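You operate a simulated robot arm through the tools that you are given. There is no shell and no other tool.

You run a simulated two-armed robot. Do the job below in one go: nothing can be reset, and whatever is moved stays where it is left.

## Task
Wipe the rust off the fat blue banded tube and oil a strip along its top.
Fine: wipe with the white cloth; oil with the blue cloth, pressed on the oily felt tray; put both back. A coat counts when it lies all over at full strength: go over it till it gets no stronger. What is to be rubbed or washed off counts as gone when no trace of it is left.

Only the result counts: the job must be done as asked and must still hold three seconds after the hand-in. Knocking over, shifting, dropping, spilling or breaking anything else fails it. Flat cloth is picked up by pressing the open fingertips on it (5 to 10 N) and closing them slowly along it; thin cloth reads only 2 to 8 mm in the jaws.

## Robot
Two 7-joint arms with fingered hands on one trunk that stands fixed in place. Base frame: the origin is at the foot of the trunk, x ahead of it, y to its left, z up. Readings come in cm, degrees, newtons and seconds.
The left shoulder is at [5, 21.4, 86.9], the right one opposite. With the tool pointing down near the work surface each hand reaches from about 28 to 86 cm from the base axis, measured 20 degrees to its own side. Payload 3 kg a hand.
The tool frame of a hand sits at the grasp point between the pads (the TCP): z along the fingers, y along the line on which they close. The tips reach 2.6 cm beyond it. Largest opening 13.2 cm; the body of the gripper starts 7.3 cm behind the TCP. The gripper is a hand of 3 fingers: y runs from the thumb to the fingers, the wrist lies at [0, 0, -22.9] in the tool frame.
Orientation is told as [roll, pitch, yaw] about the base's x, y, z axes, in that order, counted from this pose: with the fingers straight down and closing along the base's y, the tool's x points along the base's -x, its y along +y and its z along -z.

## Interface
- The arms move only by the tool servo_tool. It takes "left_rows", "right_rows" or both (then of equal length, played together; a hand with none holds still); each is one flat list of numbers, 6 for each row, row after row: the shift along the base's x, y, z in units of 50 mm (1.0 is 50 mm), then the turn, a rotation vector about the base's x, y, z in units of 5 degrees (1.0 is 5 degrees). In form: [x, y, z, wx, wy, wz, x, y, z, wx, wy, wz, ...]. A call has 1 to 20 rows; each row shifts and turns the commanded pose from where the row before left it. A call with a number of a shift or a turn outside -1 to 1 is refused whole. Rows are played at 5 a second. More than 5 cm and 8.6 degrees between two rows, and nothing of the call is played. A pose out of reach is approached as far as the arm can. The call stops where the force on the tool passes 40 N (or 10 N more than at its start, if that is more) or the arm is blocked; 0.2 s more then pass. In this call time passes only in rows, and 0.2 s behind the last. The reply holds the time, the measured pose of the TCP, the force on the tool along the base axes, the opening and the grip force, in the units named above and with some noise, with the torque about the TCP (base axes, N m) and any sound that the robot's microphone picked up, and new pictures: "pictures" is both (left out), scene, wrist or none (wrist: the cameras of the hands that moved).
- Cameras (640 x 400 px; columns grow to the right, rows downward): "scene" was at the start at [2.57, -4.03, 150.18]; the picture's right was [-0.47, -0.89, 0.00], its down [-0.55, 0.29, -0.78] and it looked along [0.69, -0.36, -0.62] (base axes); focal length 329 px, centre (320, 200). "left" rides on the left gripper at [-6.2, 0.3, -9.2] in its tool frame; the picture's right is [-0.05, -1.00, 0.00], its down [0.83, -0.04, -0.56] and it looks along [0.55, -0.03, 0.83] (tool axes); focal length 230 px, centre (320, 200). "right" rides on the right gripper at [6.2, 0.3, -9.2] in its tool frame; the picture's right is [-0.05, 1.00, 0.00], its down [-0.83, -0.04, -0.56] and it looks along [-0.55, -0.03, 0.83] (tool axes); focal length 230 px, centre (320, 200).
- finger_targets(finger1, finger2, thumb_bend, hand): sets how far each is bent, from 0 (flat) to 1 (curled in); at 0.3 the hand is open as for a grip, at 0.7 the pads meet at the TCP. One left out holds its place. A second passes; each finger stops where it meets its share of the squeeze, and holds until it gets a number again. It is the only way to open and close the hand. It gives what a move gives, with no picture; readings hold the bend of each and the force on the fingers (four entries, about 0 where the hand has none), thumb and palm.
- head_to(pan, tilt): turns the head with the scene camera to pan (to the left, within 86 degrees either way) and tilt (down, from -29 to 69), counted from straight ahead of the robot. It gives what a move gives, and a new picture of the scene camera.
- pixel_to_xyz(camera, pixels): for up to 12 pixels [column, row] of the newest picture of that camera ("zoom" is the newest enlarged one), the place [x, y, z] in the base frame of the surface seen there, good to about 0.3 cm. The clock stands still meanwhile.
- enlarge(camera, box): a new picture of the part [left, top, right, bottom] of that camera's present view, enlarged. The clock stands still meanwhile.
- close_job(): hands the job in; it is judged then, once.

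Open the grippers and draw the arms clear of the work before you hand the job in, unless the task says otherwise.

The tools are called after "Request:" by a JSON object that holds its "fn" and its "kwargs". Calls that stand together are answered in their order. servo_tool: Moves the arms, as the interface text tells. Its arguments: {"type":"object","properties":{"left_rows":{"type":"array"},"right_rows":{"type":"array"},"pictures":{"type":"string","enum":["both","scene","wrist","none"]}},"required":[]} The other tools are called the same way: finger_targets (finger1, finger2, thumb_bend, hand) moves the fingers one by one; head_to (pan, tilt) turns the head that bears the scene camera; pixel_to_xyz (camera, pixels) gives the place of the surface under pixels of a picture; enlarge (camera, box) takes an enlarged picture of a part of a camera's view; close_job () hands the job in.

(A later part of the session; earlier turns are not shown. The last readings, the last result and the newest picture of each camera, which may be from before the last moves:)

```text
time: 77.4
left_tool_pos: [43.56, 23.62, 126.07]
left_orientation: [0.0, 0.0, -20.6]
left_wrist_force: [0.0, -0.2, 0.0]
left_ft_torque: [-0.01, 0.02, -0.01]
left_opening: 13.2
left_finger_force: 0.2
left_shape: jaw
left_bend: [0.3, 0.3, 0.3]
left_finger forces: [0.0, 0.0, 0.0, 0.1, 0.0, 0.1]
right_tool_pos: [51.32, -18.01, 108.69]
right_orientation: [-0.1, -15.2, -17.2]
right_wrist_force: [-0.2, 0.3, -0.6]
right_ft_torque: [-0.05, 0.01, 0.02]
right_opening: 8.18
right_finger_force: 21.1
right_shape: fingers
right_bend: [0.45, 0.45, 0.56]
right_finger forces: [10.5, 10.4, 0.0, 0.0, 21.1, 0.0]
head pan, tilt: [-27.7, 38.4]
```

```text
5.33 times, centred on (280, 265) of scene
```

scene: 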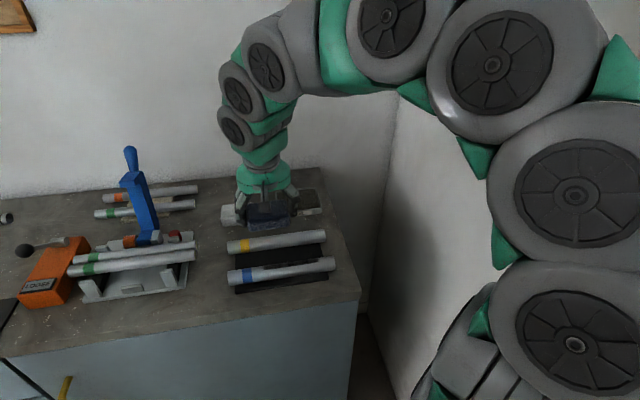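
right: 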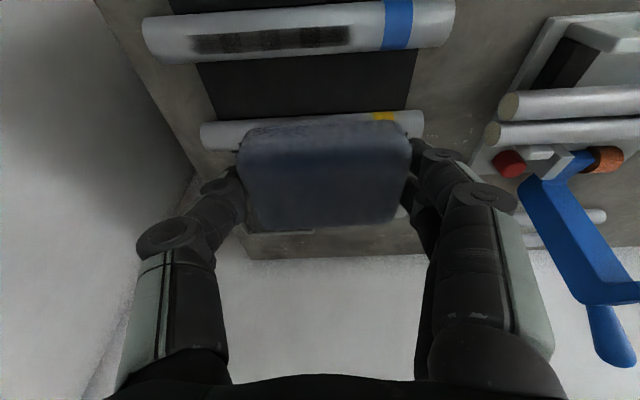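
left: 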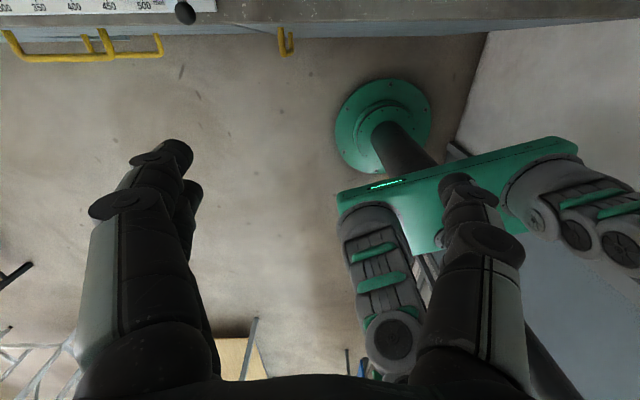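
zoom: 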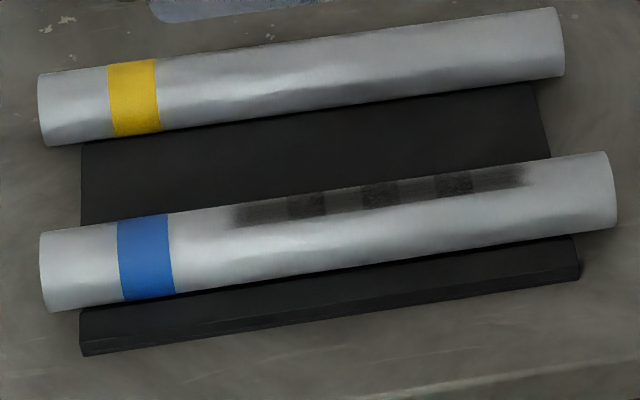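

The strip shows as four overlapping patches; the tube seems to have crept 3 mm toward the thumb end, so I will press less in that direction. I take a close baseline picture of its strength.

Request:
{"fn": "enlarge", "kwargs": {"camera": "right", "box": [180, 15, 360, 65]}}

Request:
{"fn": "pixel_to_xyz", "kwargs": {"camera": "right", "pixels": [[148, 40], [450, 20], [192, 42], [350, 35], [270, 40], [270, 28], [270, 15], [270, 55], [384, 25]]}}

```text
3.56 times, centred on (270, 40) of right
```

zoom: 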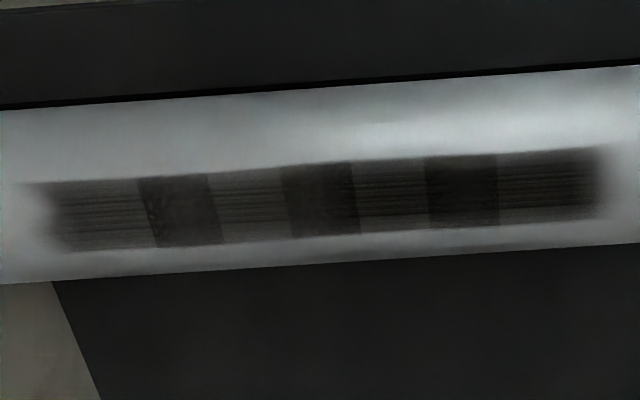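

```text
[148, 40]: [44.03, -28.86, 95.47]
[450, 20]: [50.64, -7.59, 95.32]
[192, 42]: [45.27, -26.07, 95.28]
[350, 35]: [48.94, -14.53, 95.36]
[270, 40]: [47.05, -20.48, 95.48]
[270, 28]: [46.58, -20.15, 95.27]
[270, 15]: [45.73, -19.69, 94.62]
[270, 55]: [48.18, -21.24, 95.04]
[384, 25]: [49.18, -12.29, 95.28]
```

The right end is darker than the left, so it is not yet saturated. I go back down for more strokes, pressing harder on the strokes toward the band to bring the tube back.

Request:
{"fn": "servo_tool", "kwargs": {"right_rows": [-0.49, -0.21, -0.4, 0, 0, 0, -0.49, -0.21, -0.4, 0, 0, 0, 0, 0, -0.5, 0, 0, 0, 0, 0, -0.3, 0, 0, 0, 0, 0, -0.16, 0, 0, 0], "pictures": "none"}}

Request:
{"fn": "servo_tool", "kwargs": {"right_rows": [0, 0, -0.08, 0, 0, 0], "pictures": "none"}}

```text
time: 78.6
left_tool_pos: [43.55, 23.62, 126.02]
left_orientation: [0.0, 0.0, -20.5]
left_wrist_force: [-0.4, 0.1, 0.2]
left_ft_torque: [-0.01, -0.06, 0.0]
left_opening: 13.21
left_finger_force: 0.0
left_shape: jaw
left_bend: [0.3, 0.3, 0.3]
left_finger forces: [0.0, 0.0, 0.0, 0.0, 0.0, 0.0]
right_tool_pos: [46.53, -20.15, 99.89]
right_orientation: [-0.1, -15.4, -17.1]
right_wrist_force: [-0.2, -0.1, -0.3]
right_ft_torque: [-0.01, -0.04, -0.02]
right_opening: 8.17
right_finger_force: 20.8
right_shape: fingers
right_bend: [0.45, 0.45, 0.56]
right_finger forces: [10.6, 10.3, 0.0, 0.0, 21.2, 0.1]
head pan, tilt: [-27.7, 38.4]
```

```text
time: 79.0
left_tool_pos: [43.56, 23.53, 125.99]
left_orientation: [0.0, 0.0, -20.5]
left_wrist_force: [0.2, -0.2, 0.4]
left_ft_torque: [0.03, -0.04, 0.0]
left_opening: 13.2
left_finger_force: 0.0
left_shape: jaw
left_bend: [0.3, 0.3, 0.3]
left_finger forces: [0.1, 0.0, 0.1, 0.0, 0.0, 0.0]
right_tool_pos: [46.42, -20.25, 99.62]
right_orientation: [0.0, -15.3, -17.1]
right_wrist_force: [0.9, -0.4, -0.4]
right_ft_torque: [0.01, -0.02, 0.02]
right_opening: 8.19
right_finger_force: 21.4
right_shape: fingers
right_bend: [0.45, 0.45, 0.56]
right_finger forces: [10.5, 10.4, 0.0, 0.2, 21.2, 0.0]
head pan, tilt: [-27.7, 38.4]
```

Just above contact. I shift free to the thumb end, then press down there.

Request:
{"fn": "servo_tool", "kwargs": {"right_rows": [0, 0, 0.03, 0, 0, 0, -0.13, -0.43, 0, 0, 0, 0, -0.13, -0.43, 0, 0, 0, 0, 0, 0, -0.05, 0, 0, 0, 0, 0, -0.02, 0, 0, 0], "pictures": "none"}}

Request:
{"fn": "servo_tool", "kwargs": {"right_rows": [0, 0, -0.02, 0, 0, 0], "pictures": "none"}}

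```text
time: 80.2
left_tool_pos: [43.45, 23.61, 126.0]
left_orientation: [0.0, -0.1, -20.6]
left_wrist_force: [0.2, -0.2, -0.2]
left_ft_torque: [0.02, 0.01, 0.01]
left_opening: 13.18
left_finger_force: 0.1
left_shape: jaw
left_bend: [0.3, 0.3, 0.3]
left_finger forces: [0.0, 0.1, 0.1, 0.0, 0.0, 0.1]
right_tool_pos: [45.02, -24.47, 99.49]
right_orientation: [-0.1, -15.4, -17.2]
right_wrist_force: [0.6, -0.2, -0.1]
right_ft_torque: [0.03, -0.01, -0.01]
right_opening: 8.19
right_finger_force: 21.5
right_shape: fingers
right_bend: [0.45, 0.45, 0.56]
right_finger forces: [10.5, 10.3, 0.0, 0.0, 21.5, 0.0]
head pan, tilt: [-27.7, 38.4]
```

```text
time: 80.6
left_tool_pos: [43.43, 23.52, 126.02]
left_orientation: [0.2, 0.1, -20.6]
left_wrist_force: [-0.6, 0.0, 1.0]
left_ft_torque: [0.01, 0.01, -0.02]
left_opening: 13.18
left_finger_force: 0.2
left_shape: jaw
left_bend: [0.3, 0.3, 0.3]
left_finger forces: [0.0, 0.0, 0.1, 0.1, 0.1, 0.0]
right_tool_pos: [45.09, -24.59, 99.46]
right_orientation: [0.0, -15.4, -17.1]
right_wrist_force: [-0.6, -1.1, 7.2]
right_ft_torque: [0.18, -0.09, 0.05]
right_opening: 8.21
right_finger_force: 21.1
right_shape: fingers
right_bend: [0.45, 0.45, 0.56]
right_finger forces: [10.5, 10.2, 0.0, 0.1, 22.0, 0.0]
head pan, tilt: [-27.7, 38.4]
```

Contact at 7 N; I press slightly more and stroke 9.5 cm toward the blue band, then back with a lighter touch.

Request:
{"fn": "servo_tool", "kwargs": {"right_rows": [0.055, 0.18, -0.014, 0, 0, 0, 0.055, 0.18, 0, 0, 0, 0, 0.055, 0.18, 0, 0, 0, 0, 0.055, 0.18, 0, 0, 0, 0, 0.055, 0.18, 0, 0, 0, 0, 0.055, 0.18, 0, 0, 0, 0, 0.055, 0.18, 0, 0, 0, 0, 0.055, 0.18, 0, 0, 0, 0, 0.055, 0.18, 0, 0, 0, 0, 0.055, 0.18, 0, 0, 0, 0], "pictures": "none"}}

Request:
{"fn": "servo_tool", "kwargs": {"right_rows": [-0.055, -0.18, 0.008, 0, 0, 0, -0.055, -0.18, 0, 0, 0, 0, -0.055, -0.18, 0, 0, 0, 0, -0.055, -0.18, 0, 0, 0, 0, -0.055, -0.18, 0, 0, 0, 0, -0.055, -0.18, 0, 0, 0, 0, -0.055, -0.18, 0, 0, 0, 0, -0.055, -0.18, 0, 0, 0, 0, -0.055, -0.18, 0, 0, 0, 0, -0.055, -0.18, 0, 0, 0, 0], "pictures": "wrist"}}

```text
time: 82.8
left_tool_pos: [43.49, 23.66, 126.08]
left_orientation: [0.0, -0.1, -20.6]
left_wrist_force: [0.2, 0.2, 0.4]
left_ft_torque: [0.0, 0.0, -0.02]
left_opening: 13.16
left_finger_force: 0.1
left_shape: jaw
left_bend: [0.3, 0.3, 0.3]
left_finger forces: [0.0, 0.0, 0.1, 0.0, 0.1, 0.0]
right_tool_pos: [47.88, -15.53, 99.32]
right_orientation: [-0.1, -15.4, -17.1]
right_wrist_force: [-3.1, -7.9, 23.8]
right_ft_torque: [-0.11, -0.1, -0.04]
right_opening: 8.22
right_finger_force: 23.1
right_shape: fingers
right_bend: [0.46, 0.46, 0.56]
right_finger forces: [9.2, 9.1, 0.0, 0.0, 27.9, 0.0]
head pan, tilt: [-27.7, 38.4]
```

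```text
time: 85.0
left_tool_pos: [43.55, 23.64, 125.95]
left_orientation: [0.0, 0.1, -20.6]
left_wrist_force: [-0.5, 0.0, -0.1]
left_ft_torque: [0.02, 0.02, 0.03]
left_opening: 13.18
left_finger_force: 0.1
left_shape: jaw
left_bend: [0.3, 0.3, 0.3]
left_finger forces: [0.0, 0.1, 0.0, 0.0, 0.1, 0.0]
right_tool_pos: [45.17, -24.47, 99.22]
right_orientation: [0.0, -15.3, -17.1]
right_wrist_force: [1.6, 3.6, 17.0]
right_ft_torque: [0.19, -0.12, 0.01]
right_opening: 8.19
right_finger_force: 22.0
right_shape: fingers
right_bend: [0.43, 0.43, 0.57]
right_finger forces: [11.8, 11.6, 0.0, 0.1, 20.3, 0.0]
head pan, tilt: [-27.7, 38.4]
```

right: 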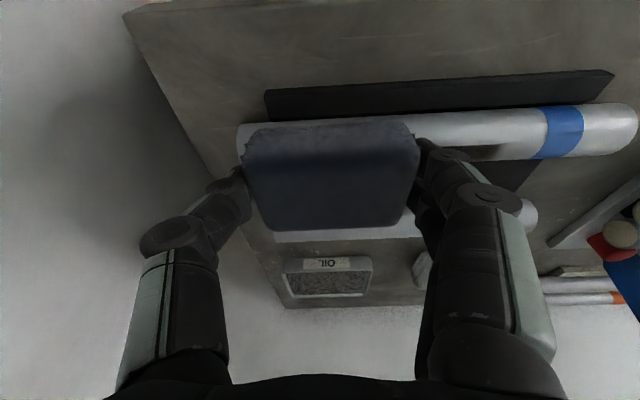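

Forces are 17–24 N. I do one more forth-and-back-and-forth cycle, then lift and compare.

Request:
{"fn": "servo_tool", "kwargs": {"right_rows": [0.055, 0.18, 0, 0, 0, 0, 0.055, 0.18, 0, 0, 0, 0, 0.055, 0.18, 0, 0, 0, 0, 0.055, 0.18, 0, 0, 0, 0, 0.055, 0.18, 0, 0, 0, 0, 0.055, 0.18, 0, 0, 0, 0, 0.055, 0.18, 0, 0, 0, 0, 0.055, 0.18, 0, 0, 0, 0, 0.055, 0.18, 0, 0, 0, 0, 0.055, 0.18, 0, 0, 0, 0], "pictures": "none"}}

Request:
{"fn": "servo_tool", "kwargs": {"right_rows": [-0.055, -0.18, 0.006, 0, 0, 0, -0.055, -0.18, 0, 0, 0, 0, -0.055, -0.18, 0, 0, 0, 0, -0.055, -0.18, 0, 0, 0, 0, -0.055, -0.18, 0, 0, 0, 0, -0.055, -0.18, 0, 0, 0, 0, -0.055, -0.18, 0, 0, 0, 0, -0.055, -0.18, 0, 0, 0, 0, -0.055, -0.18, 0, 0, 0, 0, -0.055, -0.18, 0, 0, 0, 0], "pictures": "none"}}

Request:
{"fn": "servo_tool", "kwargs": {"right_rows": [0.055, 0.18, 0, 0, 0, 0, 0.055, 0.18, 0, 0, 0, 0, 0.055, 0.18, 0, 0, 0, 0, 0.055, 0.18, 0, 0, 0, 0, 0.055, 0.18, 0, 0, 0, 0, 0.055, 0.18, 0, 0, 0, 0, 0.055, 0.18, 0, 0, 0, 0, 0.055, 0.18, 0, 0, 0, 0, 0.055, 0.18, 0, 0, 0, 0, 0.055, 0.18, 0, 0, 0, 0], "pictures": "none"}}

Request:
{"fn": "servo_tool", "kwargs": {"right_rows": [0, 0, 0.4, 0, 0, 0, 0.1, -0.1, 0.6, 0, 0, 0, 0.3, -0.2, 0.6, 0, 0, 0, 0.3, -0.2, 0.3, 0, 0, 0], "pictures": "wrist"}}

Request:
{"fn": "enlarge", "kwargs": {"camera": "right", "box": [180, 15, 360, 65]}}

Request:
{"fn": "enlarge", "kwargs": {"camera": "scene", "box": [220, 230, 340, 300]}}

```text
time: 87.2
left_tool_pos: [43.39, 23.59, 126.02]
left_orientation: [-0.1, 0.0, -20.6]
left_wrist_force: [0.5, 0.0, 0.2]
left_ft_torque: [-0.03, 0.0, 0.0]
left_opening: 13.19
left_finger_force: 0.1
left_shape: jaw
left_bend: [0.3, 0.3, 0.3]
left_finger forces: [0.0, 0.1, 0.0, 0.1, 0.1, 0.0]
right_tool_pos: [47.84, -15.43, 99.27]
right_orientation: [-0.1, -15.3, -17.1]
right_wrist_force: [0.7, -0.2, 1.2]
right_ft_torque: [0.05, 0.0, 0.03]
right_opening: 8.21
right_finger_force: 21.8
right_shape: fingers
right_bend: [0.45, 0.45, 0.56]
right_finger forces: [10.5, 10.3, 0.0, 0.0, 21.9, 0.0]
head pan, tilt: [-27.7, 38.4]
```

```text
time: 89.4
left_tool_pos: [43.57, 23.74, 126.08]
left_orientation: [0.0, 0.0, -20.6]
left_wrist_force: [0.8, 0.7, -0.1]
left_ft_torque: [0.03, 0.01, -0.05]
left_opening: 13.16
left_finger_force: 0.0
left_shape: jaw
left_bend: [0.3, 0.3, 0.3]
left_finger forces: [0.0, 0.0, 0.0, 0.0, 0.1, 0.0]
right_tool_pos: [44.97, -24.47, 99.44]
right_orientation: [-0.2, -15.3, -17.1]
right_wrist_force: [0.2, 0.5, 0.1]
right_ft_torque: [0.0, 0.02, -0.02]
right_opening: 8.21
right_finger_force: 22.0
right_shape: fingers
right_bend: [0.44, 0.44, 0.56]
right_finger forces: [10.9, 10.9, 0.0, 0.1, 21.8, 0.0]
head pan, tilt: [-27.7, 38.4]
```

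```text
time: 91.6
left_tool_pos: [43.59, 23.56, 126.03]
left_orientation: [-0.1, 0.0, -20.7]
left_wrist_force: [-0.3, 0.2, -0.4]
left_ft_torque: [-0.04, -0.04, 0.01]
left_opening: 13.19
left_finger_force: 0.0
left_shape: jaw
left_bend: [0.3, 0.3, 0.3]
left_finger forces: [0.1, 0.0, 0.1, 0.0, 0.0, 0.0]
right_tool_pos: [47.88, -15.45, 99.3]
right_orientation: [0.0, -15.4, -17.0]
right_wrist_force: [-0.3, -0.8, -0.2]
right_ft_torque: [0.02, -0.02, 0.0]
right_opening: 8.2
right_finger_force: 21.7
right_shape: fingers
right_bend: [0.44, 0.44, 0.56]
right_finger forces: [10.9, 10.7, 0.0, 0.0, 22.1, 0.1]
head pan, tilt: [-27.7, 38.4]
```

```text
time: 92.6
left_tool_pos: [43.51, 23.68, 126.0]
left_orientation: [0.1, -0.1, -20.5]
left_wrist_force: [0.4, -0.6, 0.0]
left_ft_torque: [0.01, -0.01, -0.01]
left_opening: 13.17
left_finger_force: 0.1
left_shape: jaw
left_bend: [0.3, 0.3, 0.3]
left_finger forces: [0.0, 0.0, 0.0, 0.0, 0.0, 0.1]
right_tool_pos: [51.33, -17.96, 108.72]
right_orientation: [0.0, -15.4, -17.0]
right_wrist_force: [0.2, 0.3, -0.4]
right_ft_torque: [0.01, 0.02, 0.01]
right_opening: 8.19
right_finger_force: 21.5
right_shape: fingers
right_bend: [0.44, 0.44, 0.56]
right_finger forces: [10.8, 10.8, 0.0, 0.0, 21.8, 0.1]
head pan, tilt: [-27.7, 38.4]
```

right: 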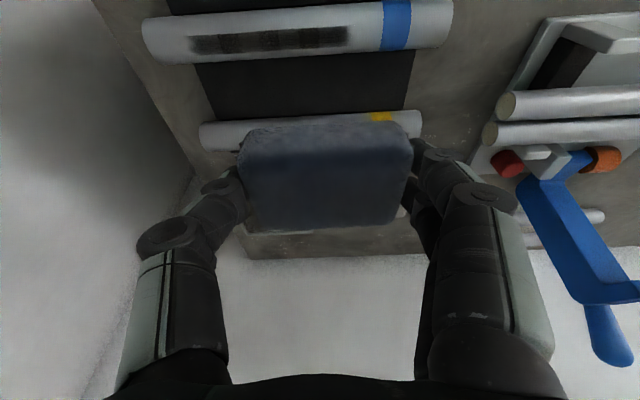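

```text
3.56 times, centred on (270, 40) of right
```

zoom: 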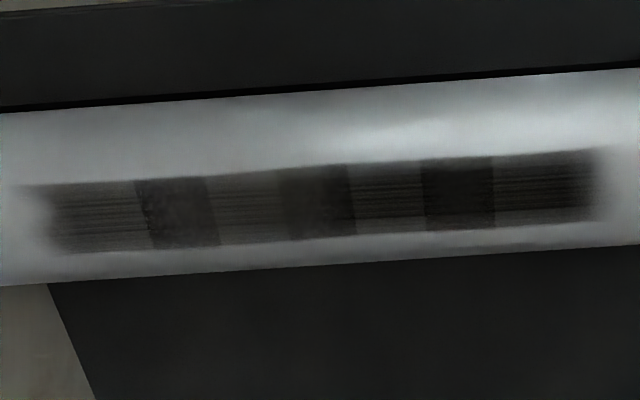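

```text
5.33 times, centred on (280, 265) of scene
```

zoom: 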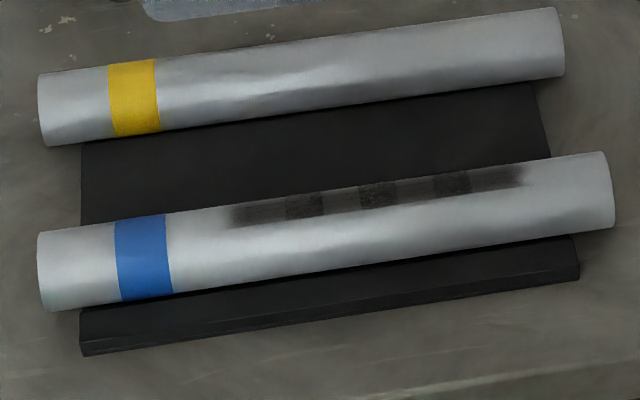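

The last strokes had nearly no contact, and the pad looks bluer than right after the felt, so it has given off much oil. I go back to the tray to press it again.

Request:
{"fn": "servo_tool", "kwargs": {"right_rows": [0.55, -0.466, 0, 0, 0, -0.1, 0.55, -0.466, 0, 0, 0, -0.1, 0.55, -0.466, 0, 0, 0, -0.1, 0.55, -0.466, 0, 0, 0, -0.08, 0.55, -0.466, 0, 0, 0, 0, 0.55, -0.466, 0, 0, 0, 0], "pictures": "wrist"}}

```text
time: 94.0
left_tool_pos: [43.47, 23.58, 126.14]
left_orientation: [-0.1, -0.1, -20.7]
left_wrist_force: [0.8, -0.4, -0.1]
left_ft_torque: [0.02, 0.02, 0.0]
left_opening: 13.18
left_finger_force: 0.1
left_shape: jaw
left_bend: [0.3, 0.3, 0.3]
left_finger forces: [0.0, 0.0, 0.1, 0.0, 0.1, 0.0]
right_tool_pos: [67.91, -32.11, 108.83]
right_orientation: [0.0, -15.3, -18.9]
right_wrist_force: [-0.1, -1.1, -0.2]
right_ft_torque: [0.01, 0.01, 0.0]
right_opening: 8.17
right_finger_force: 21.0
right_shape: fingers
right_bend: [0.44, 0.44, 0.56]
right_finger forces: [10.5, 10.5, 0.1, 0.0, 21.3, 0.0]
head pan, tilt: [-27.7, 38.4]
```

right: 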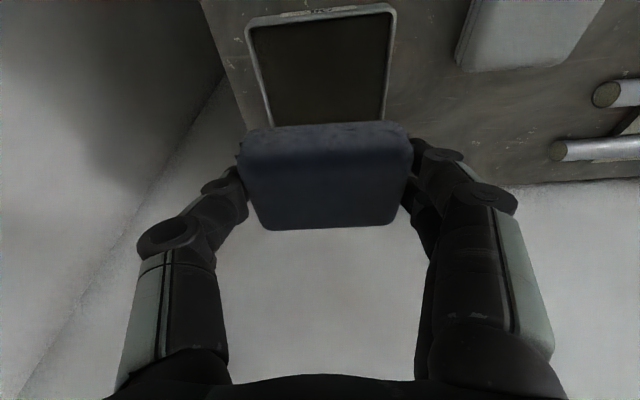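

Over the tray at the same spot as before. I lower to z≈98.8 and then press by steps.

Request:
{"fn": "servo_tool", "kwargs": {"right_rows": [0, 0.02, -0.5, 0, 0, 0, 0, 0, -0.5, 0, 0, 0, 0, 0, -0.5, 0, 0, 0, 0, 0, -0.45, 0, 0, 0, 0, 0, -0.08, 0, 0, 0], "pictures": "none"}}

Request:
{"fn": "servo_tool", "kwargs": {"right_rows": [0, 0, -0.04, 0, 0, 0, 0, 0, -0.03, 0, 0, 0], "pictures": "none"}}

Request:
{"fn": "servo_tool", "kwargs": {"right_rows": [0, 0, -0.02, 0, 0, 0], "pictures": "none"}}

```text
time: 95.2
left_tool_pos: [43.52, 23.67, 126.05]
left_orientation: [0.1, 0.0, -20.5]
left_wrist_force: [0.3, -0.9, -0.6]
left_ft_torque: [0.03, 0.02, 0.01]
left_opening: 13.19
left_finger_force: 0.0
left_shape: jaw
left_bend: [0.3, 0.3, 0.3]
left_finger forces: [0.0, 0.1, 0.0, 0.0, 0.0, 0.0]
right_tool_pos: [67.84, -31.82, 98.64]
right_orientation: [0.0, -15.1, -19.0]
right_wrist_force: [0.5, -0.2, 0.3]
right_ft_torque: [0.01, -0.03, 0.03]
right_opening: 8.22
right_finger_force: 21.2
right_shape: fingers
right_bend: [0.44, 0.44, 0.56]
right_finger forces: [10.5, 10.5, 0.1, 0.1, 21.4, 0.0]
head pan, tilt: [-27.7, 38.4]
```

```text
time: 95.8
left_tool_pos: [43.55, 23.65, 126.1]
left_orientation: [0.0, 0.0, -20.6]
left_wrist_force: [0.1, -1.3, 0.4]
left_ft_torque: [-0.05, 0.03, -0.01]
left_opening: 13.2
left_finger_force: 0.1
left_shape: jaw
left_bend: [0.3, 0.3, 0.3]
left_finger forces: [0.1, 0.0, 0.0, 0.1, 0.1, 0.1]
right_tool_pos: [67.92, -31.82, 98.3]
right_orientation: [0.0, -15.3, -19.0]
right_wrist_force: [0.2, 0.2, -0.1]
right_ft_torque: [0.02, 0.03, -0.01]
right_opening: 8.22
right_finger_force: 21.4
right_shape: fingers
right_bend: [0.44, 0.44, 0.56]
right_finger forces: [10.5, 10.4, 0.0, 0.0, 21.3, 0.1]
head pan, tilt: [-27.7, 38.4]
```

```text
time: 96.2
left_tool_pos: [43.56, 23.57, 126.02]
left_orientation: [0.0, 0.0, -20.5]
left_wrist_force: [0.6, 0.2, -0.8]
left_ft_torque: [0.01, -0.02, -0.01]
left_opening: 13.21
left_finger_force: 0.0
left_shape: jaw
left_bend: [0.3, 0.3, 0.3]
left_finger forces: [0.0, 0.0, 0.0, 0.1, 0.0, 0.0]
right_tool_pos: [67.91, -31.89, 98.19]
right_orientation: [0.0, -15.2, -19.1]
right_wrist_force: [0.1, -0.4, 0.3]
right_ft_torque: [-0.04, 0.0, -0.02]
right_opening: 8.19
right_finger_force: 20.7
right_shape: fingers
right_bend: [0.44, 0.44, 0.56]
right_finger forces: [10.6, 10.4, 0.0, 0.0, 21.3, 0.1]
head pan, tilt: [-27.7, 38.4]
```

Not yet touching; small steps on.

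Request:
{"fn": "servo_tool", "kwargs": {"right_rows": [0, 0, -0.03, 0, 0, 0], "pictures": "none"}}

Request:
{"fn": "servo_tool", "kwargs": {"right_rows": [0, 0, -0.02, 0, 0, 0], "pictures": "none"}}

```text
time: 96.6
left_tool_pos: [43.55, 23.58, 125.96]
left_orientation: [0.0, 0.0, -20.6]
left_wrist_force: [0.4, -0.1, 0.2]
left_ft_torque: [0.01, 0.02, 0.02]
left_opening: 13.2
left_finger_force: 0.0
left_shape: jaw
left_bend: [0.3, 0.3, 0.3]
left_finger forces: [0.1, 0.0, 0.0, 0.0, 0.0, 0.0]
right_tool_pos: [67.84, -31.82, 98.12]
right_orientation: [0.0, -15.3, -19.1]
right_wrist_force: [-0.1, -0.4, -0.2]
right_ft_torque: [0.0, 0.03, 0.01]
right_opening: 8.18
right_finger_force: 21.3
right_shape: fingers
right_bend: [0.44, 0.44, 0.56]
right_finger forces: [10.5, 10.5, 0.0, 0.1, 21.3, 0.0]
head pan, tilt: [-27.7, 38.4]
```

```text
time: 97.0
left_tool_pos: [43.54, 23.67, 125.98]
left_orientation: [0.1, -0.1, -20.6]
left_wrist_force: [-0.8, -0.3, -0.7]
left_ft_torque: [-0.01, 0.03, 0.01]
left_opening: 13.18
left_finger_force: 0.0
left_shape: jaw
left_bend: [0.3, 0.3, 0.3]
left_finger forces: [0.1, 0.1, 0.0, 0.0, 0.0, 0.0]
right_tool_pos: [67.92, -31.8, 97.97]
right_orientation: [0.0, -15.3, -19.0]
right_wrist_force: [-0.7, -0.6, -0.5]
right_ft_torque: [-0.02, -0.01, 0.02]
right_opening: 8.21
right_finger_force: 21.5
right_shape: fingers
right_bend: [0.44, 0.44, 0.56]
right_finger forces: [10.5, 10.4, 0.1, 0.0, 21.3, 0.0]
head pan, tilt: [-27.7, 38.4]
```

Request:
{"fn": "servo_tool", "kwargs": {"right_rows": [0, 0, -0.02, 0, 0, 0], "pictures": "none"}}

Request:
{"fn": "servo_tool", "kwargs": {"right_rows": [0, 0, -0.02, 0, 0, 0], "pictures": "none"}}

```text
time: 97.4
left_tool_pos: [43.5, 23.67, 125.97]
left_orientation: [0.0, 0.0, -20.6]
left_wrist_force: [-0.8, 0.1, 1.0]
left_ft_torque: [-0.02, 0.01, 0.01]
left_opening: 13.21
left_finger_force: 0.1
left_shape: jaw
left_bend: [0.3, 0.3, 0.3]
left_finger forces: [0.0, 0.0, 0.0, 0.0, 0.0, 0.1]
right_tool_pos: [67.84, -31.98, 98.04]
right_orientation: [-0.1, -15.3, -19.0]
right_wrist_force: [0.3, 0.6, -0.4]
right_ft_torque: [0.02, -0.02, 0.02]
right_opening: 8.18
right_finger_force: 20.6
right_shape: fingers
right_bend: [0.44, 0.44, 0.56]
right_finger forces: [10.6, 10.5, 0.0, 0.0, 21.4, 0.0]
head pan, tilt: [-27.7, 38.4]
```

```text
time: 97.8
left_tool_pos: [43.52, 23.6, 126.04]
left_orientation: [0.1, 0.0, -20.6]
left_wrist_force: [-0.4, -0.1, 0.7]
left_ft_torque: [0.0, -0.01, 0.02]
left_opening: 13.19
left_finger_force: 0.0
left_shape: jaw
left_bend: [0.3, 0.3, 0.3]
left_finger forces: [0.0, 0.0, 0.0, 0.1, 0.1, 0.0]
right_tool_pos: [67.8, -31.99, 97.8]
right_orientation: [0.1, -15.4, -18.9]
right_wrist_force: [-1.1, 0.2, 7.0]
right_ft_torque: [0.24, -0.08, 0.04]
right_opening: 8.2
right_finger_force: 21.5
right_shape: fingers
right_bend: [0.44, 0.44, 0.56]
right_finger forces: [10.8, 10.4, 0.0, 0.1, 21.7, 0.0]
head pan, tilt: [-27.7, 38.4]
```

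Contact at z≈97.8 (7 N). I press 1.5 mm deeper, hold over a second, then lift.

Request:
{"fn": "servo_tool", "kwargs": {"right_rows": [0, 0, -0.03, 0, 0, 0, 0, 0, 0, 0, 0, 0, 0, 0, 0, 0, 0, 0, 0, 0, 0, 0, 0, 0, 0, 0, 0, 0, 0, 0, 0, 0, 0, 0, 0, 0, 0, 0, 0, 0, 0, 0], "pictures": "none"}}

Request:
{"fn": "servo_tool", "kwargs": {"right_rows": [0, 0, 0.04, 0, 0, 0, 0, 0, 0.3, 0, 0, 0, 0, 0, 0.6, 0, 0, 0, 0, 0, 0.6, 0, 0, 0], "pictures": "wrist"}}

```text
time: 99.4
left_tool_pos: [43.54, 23.64, 126.11]
left_orientation: [0.0, 0.0, -20.5]
left_wrist_force: [-0.7, -0.3, 0.1]
left_ft_torque: [0.04, 0.0, 0.01]
left_opening: 13.21
left_finger_force: 0.2
left_shape: jaw
left_bend: [0.3, 0.3, 0.3]
left_finger forces: [0.0, 0.1, 0.0, 0.0, 0.0, 0.1]
right_tool_pos: [67.89, -31.93, 97.7]
right_orientation: [0.0, -15.3, -19.0]
right_wrist_force: [0.4, -4.3, 27.8]
right_ft_torque: [0.08, -0.13, -0.01]
right_opening: 8.21
right_finger_force: 23.5
right_shape: fingers
right_bend: [0.45, 0.44, 0.56]
right_finger forces: [10.1, 9.9, 0.0, 0.1, 26.7, 0.0]
head pan, tilt: [-27.7, 38.4]
```

```text
time: 100.4
left_tool_pos: [43.38, 23.63, 126.01]
left_orientation: [0.0, 0.0, -20.5]
left_wrist_force: [-0.4, 0.0, 0.6]
left_ft_torque: [-0.02, 0.03, 0.02]
left_opening: 13.19
left_finger_force: 0.0
left_shape: jaw
left_bend: [0.3, 0.3, 0.3]
left_finger forces: [0.0, 0.0, 0.1, 0.0, 0.0, 0.1]
right_tool_pos: [67.75, -31.84, 105.29]
right_orientation: [0.0, -15.3, -18.9]
right_wrist_force: [0.7, 0.6, -0.2]
right_ft_torque: [0.02, -0.02, 0.03]
right_opening: 8.19
right_finger_force: 22.0
right_shape: fingers
right_bend: [0.44, 0.44, 0.56]
right_finger forces: [10.9, 10.8, 0.0, 0.0, 21.9, 0.0]
head pan, tilt: [-27.7, 38.4]
```

right: 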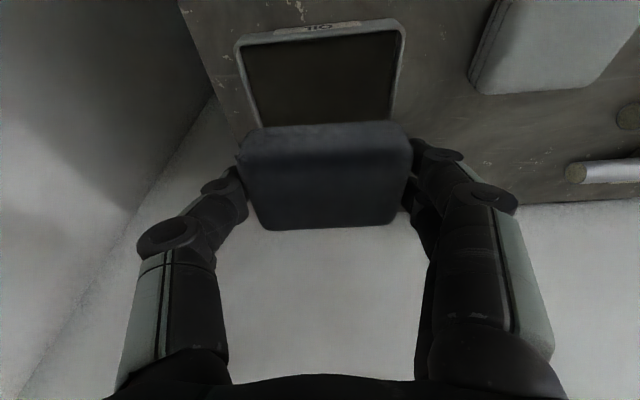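

The pad is dark again. I take it to the tube's thumb end of the strip, (45.1,-24.4), and lower to just above contact.

Request:
{"fn": "servo_tool", "kwargs": {"right_rows": [-0.755, 0.247, 0.04, 0, 0, 0.1, -0.755, 0.247, 0.04, 0, 0, 0.1, -0.755, 0.247, 0.04, 0, 0, 0.1, -0.755, 0.247, 0.04, 0, 0, 0.08, -0.755, 0.247, 0, 0, 0, 0, -0.755, 0.247, 0, 0, 0, 0, 0, 0, -0.5, 0, 0, 0, 0, 0, -0.5, 0, 0, 0, 0, 0, -0.25, 0, 0, 0], "pictures": "wrist"}}

```text
time: 102.4
left_tool_pos: [43.48, 23.56, 125.94]
left_orientation: [0.0, 0.1, -20.6]
left_wrist_force: [-1.1, -0.3, 0.0]
left_ft_torque: [0.06, 0.0, 0.0]
left_opening: 13.17
left_finger_force: 0.1
left_shape: jaw
left_bend: [0.3, 0.3, 0.3]
left_finger forces: [0.1, 0.0, 0.0, 0.0, 0.1, 0.0]
right_tool_pos: [45.01, -24.61, 99.79]
right_orientation: [-0.1, -15.2, -17.2]
right_wrist_force: [-0.9, -0.1, -1.0]
right_ft_torque: [0.01, -0.05, -0.02]
right_opening: 8.18
right_finger_force: 21.4
right_shape: fingers
right_bend: [0.44, 0.44, 0.56]
right_finger forces: [10.8, 10.6, 0.0, 0.0, 21.7, 0.0]
head pan, tilt: [-27.7, 38.4]
```

right: 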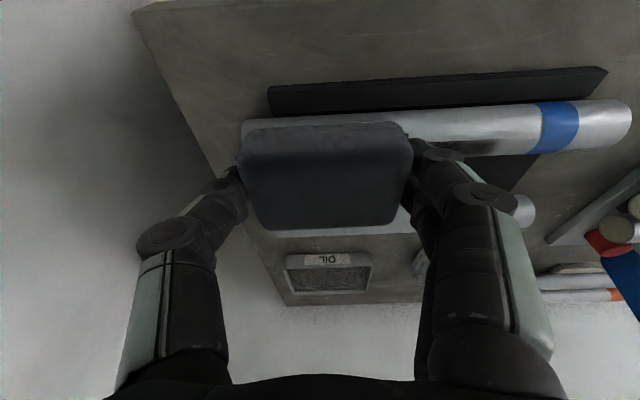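

Now stepping down to contact (expected near z≈99.2).

Request:
{"fn": "servo_tool", "kwargs": {"right_rows": [0, 0, -0.06, 0, 0, 0, 0, 0, -0.03, 0, 0, 0], "pictures": "none"}}

Request:
{"fn": "servo_tool", "kwargs": {"right_rows": [0, 0, -0.02, 0, 0, 0], "pictures": "none"}}

Request:
{"fn": "servo_tool", "kwargs": {"right_rows": [0, 0, -0.02, 0, 0, 0], "pictures": "none"}}

```text
time: 103.0
left_tool_pos: [43.45, 23.51, 125.97]
left_orientation: [0.0, 0.0, -20.7]
left_wrist_force: [-0.1, -0.7, -1.0]
left_ft_torque: [0.04, -0.04, -0.01]
left_opening: 13.18
left_finger_force: 0.0
left_shape: jaw
left_bend: [0.3, 0.3, 0.3]
left_finger forces: [0.0, 0.0, 0.0, 0.1, 0.0, 0.0]
right_tool_pos: [45.19, -24.57, 99.45]
right_orientation: [0.0, -15.3, -17.2]
right_wrist_force: [0.0, 0.1, -0.1]
right_ft_torque: [0.01, 0.01, 0.0]
right_opening: 8.18
right_finger_force: 21.6
right_shape: fingers
right_bend: [0.44, 0.44, 0.56]
right_finger forces: [10.9, 10.7, 0.0, 0.0, 21.8, 0.1]
head pan, tilt: [-27.7, 38.4]
```

```text
time: 103.4
left_tool_pos: [43.61, 23.53, 126.02]
left_orientation: [0.0, 0.0, -20.7]
left_wrist_force: [-1.0, -0.1, 0.0]
left_ft_torque: [-0.01, 0.01, -0.01]
left_opening: 13.19
left_finger_force: 0.2
left_shape: jaw
left_bend: [0.3, 0.3, 0.3]
left_finger forces: [0.0, 0.1, 0.1, 0.0, 0.1, 0.0]
right_tool_pos: [45.08, -24.49, 99.25]
right_orientation: [0.0, -15.4, -17.0]
right_wrist_force: [-1.6, -1.2, 5.0]
right_ft_torque: [0.21, -0.05, -0.02]
right_opening: 8.19
right_finger_force: 21.4
right_shape: fingers
right_bend: [0.44, 0.44, 0.56]
right_finger forces: [10.3, 10.2, 0.0, 0.0, 22.9, 0.0]
head pan, tilt: [-27.7, 38.4]
```

```text
time: 103.8
left_tool_pos: [43.43, 23.55, 126.01]
left_orientation: [0.0, 0.0, -20.6]
left_wrist_force: [-0.2, 0.5, 0.2]
left_ft_torque: [0.03, 0.0, 0.01]
left_opening: 13.21
left_finger_force: 0.1
left_shape: jaw
left_bend: [0.3, 0.3, 0.3]
left_finger forces: [0.0, 0.0, 0.1, 0.0, 0.0, 0.0]
right_tool_pos: [45.31, -24.67, 99.2]
right_orientation: [0.1, -15.5, -17.1]
right_wrist_force: [-3.0, -2.2, 21.4]
right_ft_torque: [0.17, -0.07, 0.04]
right_opening: 8.18
right_finger_force: 22.5
right_shape: fingers
right_bend: [0.45, 0.44, 0.56]
right_finger forces: [10.2, 9.8, 0.0, 0.0, 25.3, 0.0]
head pan, tilt: [-27.7, 38.4]
```

21 N, well spread. Stroke 9.5 cm toward the band, then back slightly lighter.

Request:
{"fn": "servo_tool", "kwargs": {"right_rows": [0.055, 0.18, 0.006, 0, 0, 0, 0.055, 0.18, 0, 0, 0, 0, 0.055, 0.18, 0, 0, 0, 0, 0.055, 0.18, 0, 0, 0, 0, 0.055, 0.18, 0, 0, 0, 0, 0.055, 0.18, 0, 0, 0, 0, 0.055, 0.18, 0, 0, 0, 0, 0.055, 0.18, 0, 0, 0, 0, 0.055, 0.18, 0, 0, 0, 0, 0.055, 0.18, 0, 0, 0, 0], "pictures": "none"}}

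Request:
{"fn": "servo_tool", "kwargs": {"right_rows": [-0.055, -0.18, 0.004, 0, 0, 0, -0.055, -0.18, 0, 0, 0, 0, -0.055, -0.18, 0, 0, 0, 0, -0.055, -0.18, 0, 0, 0, 0, -0.055, -0.18, 0, 0, 0, 0, -0.055, -0.18, 0, 0, 0, 0, -0.055, -0.18, 0, 0, 0, 0, -0.055, -0.18, 0, 0, 0, 0, -0.055, -0.18, 0, 0, 0, 0, -0.055, -0.18, 0, 0, 0, 0], "pictures": "none"}}

```text
time: 106.0
left_tool_pos: [43.51, 23.53, 126.04]
left_orientation: [0.1, 0.0, -20.7]
left_wrist_force: [0.0, -0.6, 0.0]
left_ft_torque: [0.0, -0.01, 0.0]
left_opening: 13.19
left_finger_force: 0.0
left_shape: jaw
left_bend: [0.3, 0.3, 0.3]
left_finger forces: [0.0, 0.0, 0.0, 0.0, 0.1, 0.0]
right_tool_pos: [47.93, -15.44, 99.22]
right_orientation: [0.1, -15.3, -17.1]
right_wrist_force: [-1.6, -3.6, 12.4]
right_ft_torque: [0.08, -0.09, 0.0]
right_opening: 8.22
right_finger_force: 22.5
right_shape: fingers
right_bend: [0.45, 0.45, 0.56]
right_finger forces: [10.0, 9.9, 0.0, 0.0, 24.6, 0.0]
head pan, tilt: [-27.7, 38.4]
```

```text
time: 108.2
left_tool_pos: [43.54, 23.59, 126.11]
left_orientation: [0.0, 0.0, -20.6]
left_wrist_force: [-0.2, 0.4, 0.3]
left_ft_torque: [0.0, 0.01, -0.04]
left_opening: 13.18
left_finger_force: 0.0
left_shape: jaw
left_bend: [0.3, 0.3, 0.3]
left_finger forces: [0.0, 0.1, 0.1, 0.0, 0.0, 0.0]
right_tool_pos: [45.28, -24.42, 99.27]
right_orientation: [-0.2, -15.4, -17.1]
right_wrist_force: [1.8, 6.3, 19.5]
right_ft_torque: [0.26, -0.13, 0.03]
right_opening: 8.18
right_finger_force: 22.4
right_shape: fingers
right_bend: [0.44, 0.44, 0.57]
right_finger forces: [12.3, 12.1, 0.1, 0.0, 19.7, 0.0]
head pan, tilt: [-27.7, 38.4]
```

Contact held at 12–20 N. Another stroke up and then a look at the strip.

Request:
{"fn": "servo_tool", "kwargs": {"right_rows": [0.055, 0.18, -0.006, 0, 0, 0, 0.055, 0.18, 0, 0, 0, 0, 0.055, 0.18, 0, 0, 0, 0, 0.055, 0.18, 0, 0, 0, 0, 0.055, 0.18, 0, 0, 0, 0, 0.055, 0.18, 0, 0, 0, 0, 0.055, 0.18, 0, 0, 0, 0, 0.055, 0.18, 0, 0, 0, 0, 0.055, 0.18, 0, 0, 0, 0, 0.055, 0.18, 0, 0, 0, 0], "pictures": "none"}}

Request:
{"fn": "servo_tool", "kwargs": {"right_rows": [0, 0, 0.4, 0, 0, 0, 0.1, -0.1, 0.6, 0, 0, 0, 0.3, -0.2, 0.6, 0, 0, 0, 0.3, -0.2, 0.3, 0, 0, 0], "pictures": "wrist"}}

Request:
{"fn": "enlarge", "kwargs": {"camera": "right", "box": [180, 15, 360, 65]}}

Request:
{"fn": "enlarge", "kwargs": {"camera": "scene", "box": [220, 230, 340, 300]}}

```text
time: 110.4
left_tool_pos: [43.47, 23.55, 126.08]
left_orientation: [-0.1, 0.1, -20.7]
left_wrist_force: [0.5, 0.0, 0.1]
left_ft_torque: [0.03, -0.03, 0.01]
left_opening: 13.21
left_finger_force: 0.0
left_shape: jaw
left_bend: [0.3, 0.3, 0.3]
left_finger forces: [0.0, 0.0, 0.1, 0.0, 0.0, 0.0]
right_tool_pos: [47.99, -15.47, 99.38]
right_orientation: [0.0, -15.2, -17.1]
right_wrist_force: [-0.4, -0.6, 0.9]
right_ft_torque: [0.04, -0.03, 0.01]
right_opening: 8.21
right_finger_force: 21.7
right_shape: fingers
right_bend: [0.45, 0.45, 0.56]
right_finger forces: [10.5, 10.3, 0.0, 0.1, 22.1, 0.0]
head pan, tilt: [-27.7, 38.4]
```

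```text
time: 111.4
left_tool_pos: [43.44, 23.63, 126.02]
left_orientation: [0.0, 0.0, -20.6]
left_wrist_force: [0.2, -0.9, -0.7]
left_ft_torque: [0.03, -0.01, 0.02]
left_opening: 13.17
left_finger_force: 0.1
left_shape: jaw
left_bend: [0.3, 0.3, 0.3]
left_finger forces: [0.0, 0.0, 0.0, 0.0, 0.0, 0.1]
right_tool_pos: [51.58, -18.01, 108.74]
right_orientation: [-0.2, -15.2, -17.1]
right_wrist_force: [-0.1, 0.1, -0.2]
right_ft_torque: [-0.05, -0.01, -0.01]
right_opening: 8.17
right_finger_force: 21.2
right_shape: fingers
right_bend: [0.44, 0.44, 0.56]
right_finger forces: [10.7, 10.6, 0.0, 0.0, 21.6, 0.0]
head pan, tilt: [-27.7, 38.4]
```

right: 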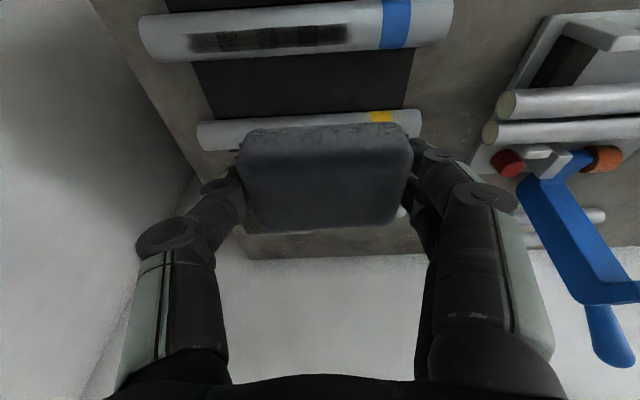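

```text
3.56 times, centred on (270, 40) of right
```

zoom: 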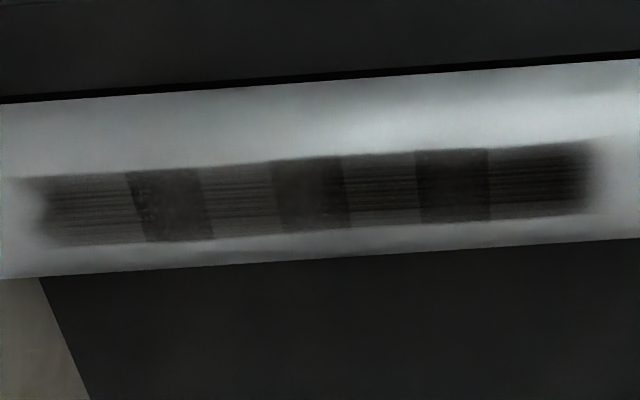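

```text
5.33 times, centred on (280, 265) of scene
```

zoom: 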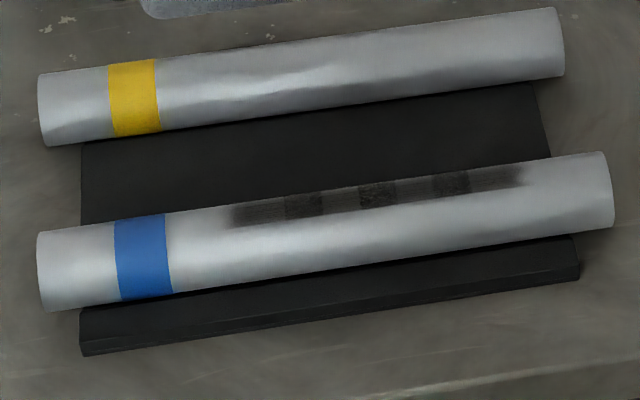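

The pad stayed dark this time, a sign that little more oil is being taken up. I take a closer baseline of the left part, then do two more full strokes and compare.

Request:
{"fn": "enlarge", "kwargs": {"camera": "right", "box": [180, 25, 270, 60]}}

Request:
{"fn": "enlarge", "kwargs": {"camera": "right", "box": [265, 20, 355, 55]}}

Request:
{"fn": "servo_tool", "kwargs": {"right_rows": [-0.49, -0.21, -0.4, 0, 0, 0, -0.49, -0.21, -0.4, 0, 0, 0, -0.13, -0.43, -0.5, 0, 0, 0, -0.13, -0.43, -0.3, 0, 0, 0, 0, 0, -0.26, 0, 0, 0], "pictures": "none"}}

```text
7.11 times, centred on (225, 42) of right
```

zoom: 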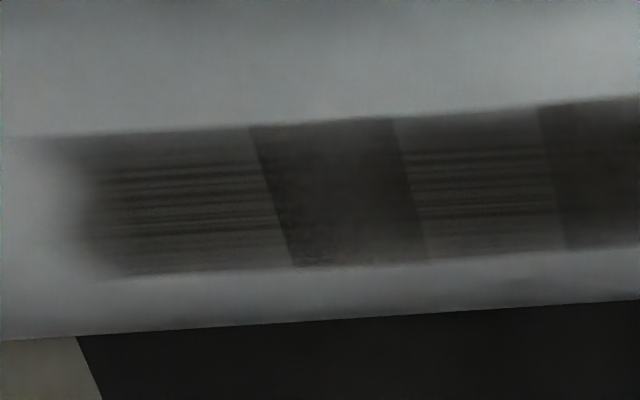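

```text
7.11 times, centred on (310, 38) of right
```

zoom: 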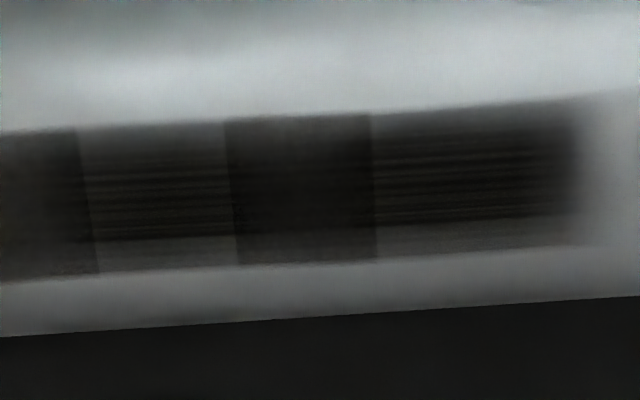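

```text
time: 112.6
left_tool_pos: [43.67, 23.55, 125.99]
left_orientation: [0.1, 0.0, -20.6]
left_wrist_force: [-0.2, -0.6, 0.0]
left_ft_torque: [0.0, -0.03, 0.02]
left_opening: 13.2
left_finger_force: 0.0
left_shape: jaw
left_bend: [0.3, 0.3, 0.3]
left_finger forces: [0.1, 0.1, 0.1, 0.0, 0.0, 0.1]
right_tool_pos: [45.32, -24.46, 99.32]
right_orientation: [-0.1, -15.2, -17.1]
right_wrist_force: [-0.6, 0.7, -0.2]
right_ft_torque: [0.02, 0.0, 0.02]
right_opening: 8.23
right_finger_force: 21.4
right_shape: fingers
right_bend: [0.44, 0.44, 0.56]
right_finger forces: [10.8, 10.6, 0.1, 0.1, 21.6, 0.0]
head pan, tilt: [-27.7, 38.4]
```

The cells look evenly dark with streaks. I press again at the thumb end for two more strokes.

Request:
{"fn": "servo_tool", "kwargs": {"right_rows": [0, 0, -0.03, 0, 0, 0], "pictures": "none"}}

Request:
{"fn": "servo_tool", "kwargs": {"right_rows": [0, 0, -0.02, 0, 0, 0], "pictures": "none"}}

```text
time: 113.0
left_tool_pos: [43.48, 23.73, 126.1]
left_orientation: [0.0, 0.0, -20.6]
left_wrist_force: [-0.2, -0.4, -0.1]
left_ft_torque: [0.01, -0.03, 0.03]
left_opening: 13.18
left_finger_force: 0.1
left_shape: jaw
left_bend: [0.3, 0.3, 0.3]
left_finger forces: [0.0, 0.1, 0.0, 0.0, 0.0, 0.1]
right_tool_pos: [45.17, -24.4, 99.24]
right_orientation: [0.0, -15.3, -17.1]
right_wrist_force: [-1.2, -0.7, 5.6]
right_ft_torque: [0.22, -0.11, 0.0]
right_opening: 8.23
right_finger_force: 21.4
right_shape: fingers
right_bend: [0.45, 0.44, 0.56]
right_finger forces: [10.7, 10.3, 0.1, 0.0, 22.1, 0.0]
head pan, tilt: [-27.7, 38.4]
```

```text
time: 113.4
left_tool_pos: [43.48, 23.63, 126.0]
left_orientation: [0.0, 0.0, -20.6]
left_wrist_force: [-0.7, -0.2, 0.2]
left_ft_torque: [0.01, 0.01, 0.0]
left_opening: 13.19
left_finger_force: 0.1
left_shape: jaw
left_bend: [0.3, 0.3, 0.3]
left_finger forces: [0.0, 0.1, 0.0, 0.1, 0.1, 0.0]
right_tool_pos: [45.39, -24.5, 99.21]
right_orientation: [0.0, -15.3, -17.1]
right_wrist_force: [-2.8, 0.5, 19.2]
right_ft_torque: [0.23, -0.06, 0.06]
right_opening: 8.2
right_finger_force: 23.1
right_shape: fingers
right_bend: [0.45, 0.44, 0.56]
right_finger forces: [10.9, 10.7, 0.0, 0.0, 23.5, 0.0]
head pan, tilt: [-27.7, 38.4]
```

19 N. I stroke toward the band in two halves, watching the force.

Request:
{"fn": "servo_tool", "kwargs": {"right_rows": [0.055, 0.18, 0, 0, 0, 0, 0.055, 0.18, 0, 0, 0, 0, 0.055, 0.18, 0, 0, 0, 0, 0.055, 0.18, 0, 0, 0, 0, 0.055, 0.18, 0, 0, 0, 0], "pictures": "none"}}

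Request:
{"fn": "servo_tool", "kwargs": {"right_rows": [0.055, 0.18, 0, 0, 0, 0, 0.055, 0.18, 0, 0, 0, 0, 0.055, 0.18, 0, 0, 0, 0, 0.055, 0.18, 0, 0, 0, 0, 0.055, 0.18, 0, 0, 0, 0], "pictures": "none"}}

```text
time: 114.6
left_tool_pos: [43.46, 23.63, 126.04]
left_orientation: [0.1, 0.0, -20.6]
left_wrist_force: [0.2, -0.1, 0.2]
left_ft_torque: [-0.02, 0.02, 0.02]
left_opening: 13.18
left_finger_force: 0.0
left_shape: jaw
left_bend: [0.3, 0.3, 0.3]
left_finger forces: [0.0, 0.0, 0.0, 0.0, 0.0, 0.0]
right_tool_pos: [46.72, -20.0, 99.14]
right_orientation: [0.0, -15.4, -17.1]
right_wrist_force: [-1.6, -6.1, 19.3]
right_ft_torque: [0.0, -0.11, -0.02]
right_opening: 8.22
right_finger_force: 22.7
right_shape: fingers
right_bend: [0.45, 0.45, 0.56]
right_finger forces: [9.9, 9.6, 0.0, 0.0, 27.1, 0.0]
head pan, tilt: [-27.7, 38.4]
```

```text
time: 115.8
left_tool_pos: [43.49, 23.61, 126.04]
left_orientation: [0.1, 0.0, -20.7]
left_wrist_force: [-0.1, -0.7, -0.4]
left_ft_torque: [-0.01, 0.01, 0.0]
left_opening: 13.17
left_finger_force: 0.1
left_shape: jaw
left_bend: [0.3, 0.3, 0.3]
left_finger forces: [0.1, 0.1, 0.0, 0.0, 0.1, 0.0]
right_tool_pos: [48.09, -15.35, 99.17]
right_orientation: [-0.1, -15.3, -17.1]
right_wrist_force: [-2.2, -3.4, 16.1]
right_ft_torque: [0.05, -0.13, 0.01]
right_opening: 8.26
right_finger_force: 23.2
right_shape: fingers
right_bend: [0.46, 0.46, 0.56]
right_finger forces: [10.1, 10.2, 0.0, 0.0, 25.9, 0.1]
head pan, tilt: [-27.7, 38.4]
```

Good steady pressure (16–19 N). Back stroke slightly lighter, then forth again.

Request:
{"fn": "servo_tool", "kwargs": {"right_rows": [-0.055, -0.18, 0.004, 0, 0, 0, -0.055, -0.18, 0, 0, 0, 0, -0.055, -0.18, 0, 0, 0, 0, -0.055, -0.18, 0, 0, 0, 0, -0.055, -0.18, 0, 0, 0, 0, -0.055, -0.18, 0, 0, 0, 0, -0.055, -0.18, 0, 0, 0, 0, -0.055, -0.18, 0, 0, 0, 0, -0.055, -0.18, 0, 0, 0, 0, -0.055, -0.18, 0, 0, 0, 0], "pictures": "none"}}

Request:
{"fn": "servo_tool", "kwargs": {"right_rows": [0.055, 0.18, -0.01, 0, 0, 0, 0.055, 0.18, 0, 0, 0, 0, 0.055, 0.18, 0, 0, 0, 0, 0.055, 0.18, 0, 0, 0, 0, 0.055, 0.18, 0, 0, 0, 0], "pictures": "none"}}

```text
time: 118.0
left_tool_pos: [43.47, 23.6, 126.1]
left_orientation: [0.0, 0.0, -20.5]
left_wrist_force: [0.1, 0.2, 0.3]
left_ft_torque: [0.03, 0.01, -0.01]
left_opening: 13.18
left_finger_force: 0.0
left_shape: jaw
left_bend: [0.3, 0.3, 0.3]
left_finger forces: [0.0, 0.0, 0.0, 0.1, 0.0, 0.0]
right_tool_pos: [45.36, -24.4, 99.29]
right_orientation: [0.1, -15.3, -17.2]
right_wrist_force: [-0.2, 1.3, 3.4]
right_ft_torque: [0.1, -0.04, 0.01]
right_opening: 8.21
right_finger_force: 21.7
right_shape: fingers
right_bend: [0.44, 0.43, 0.56]
right_finger forces: [10.9, 10.8, 0.0, 0.0, 20.8, 0.0]
head pan, tilt: [-27.7, 38.4]
```

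```text
time: 119.2
left_tool_pos: [43.57, 23.64, 126.03]
left_orientation: [0.0, 0.1, -20.7]
left_wrist_force: [-0.5, -0.5, -0.7]
left_ft_torque: [0.02, -0.03, -0.01]
left_opening: 13.18
left_finger_force: 0.1
left_shape: jaw
left_bend: [0.3, 0.3, 0.3]
left_finger forces: [0.0, 0.0, 0.0, 0.1, 0.0, 0.0]
right_tool_pos: [46.7, -19.76, 99.32]
right_orientation: [0.0, -15.3, -17.2]
right_wrist_force: [-0.4, -2.7, 8.5]
right_ft_torque: [0.04, -0.06, 0.03]
right_opening: 8.2
right_finger_force: 22.0
right_shape: fingers
right_bend: [0.44, 0.44, 0.56]
right_finger forces: [10.3, 10.2, 0.0, 0.0, 24.2, 0.0]
head pan, tilt: [-27.7, 38.4]
```

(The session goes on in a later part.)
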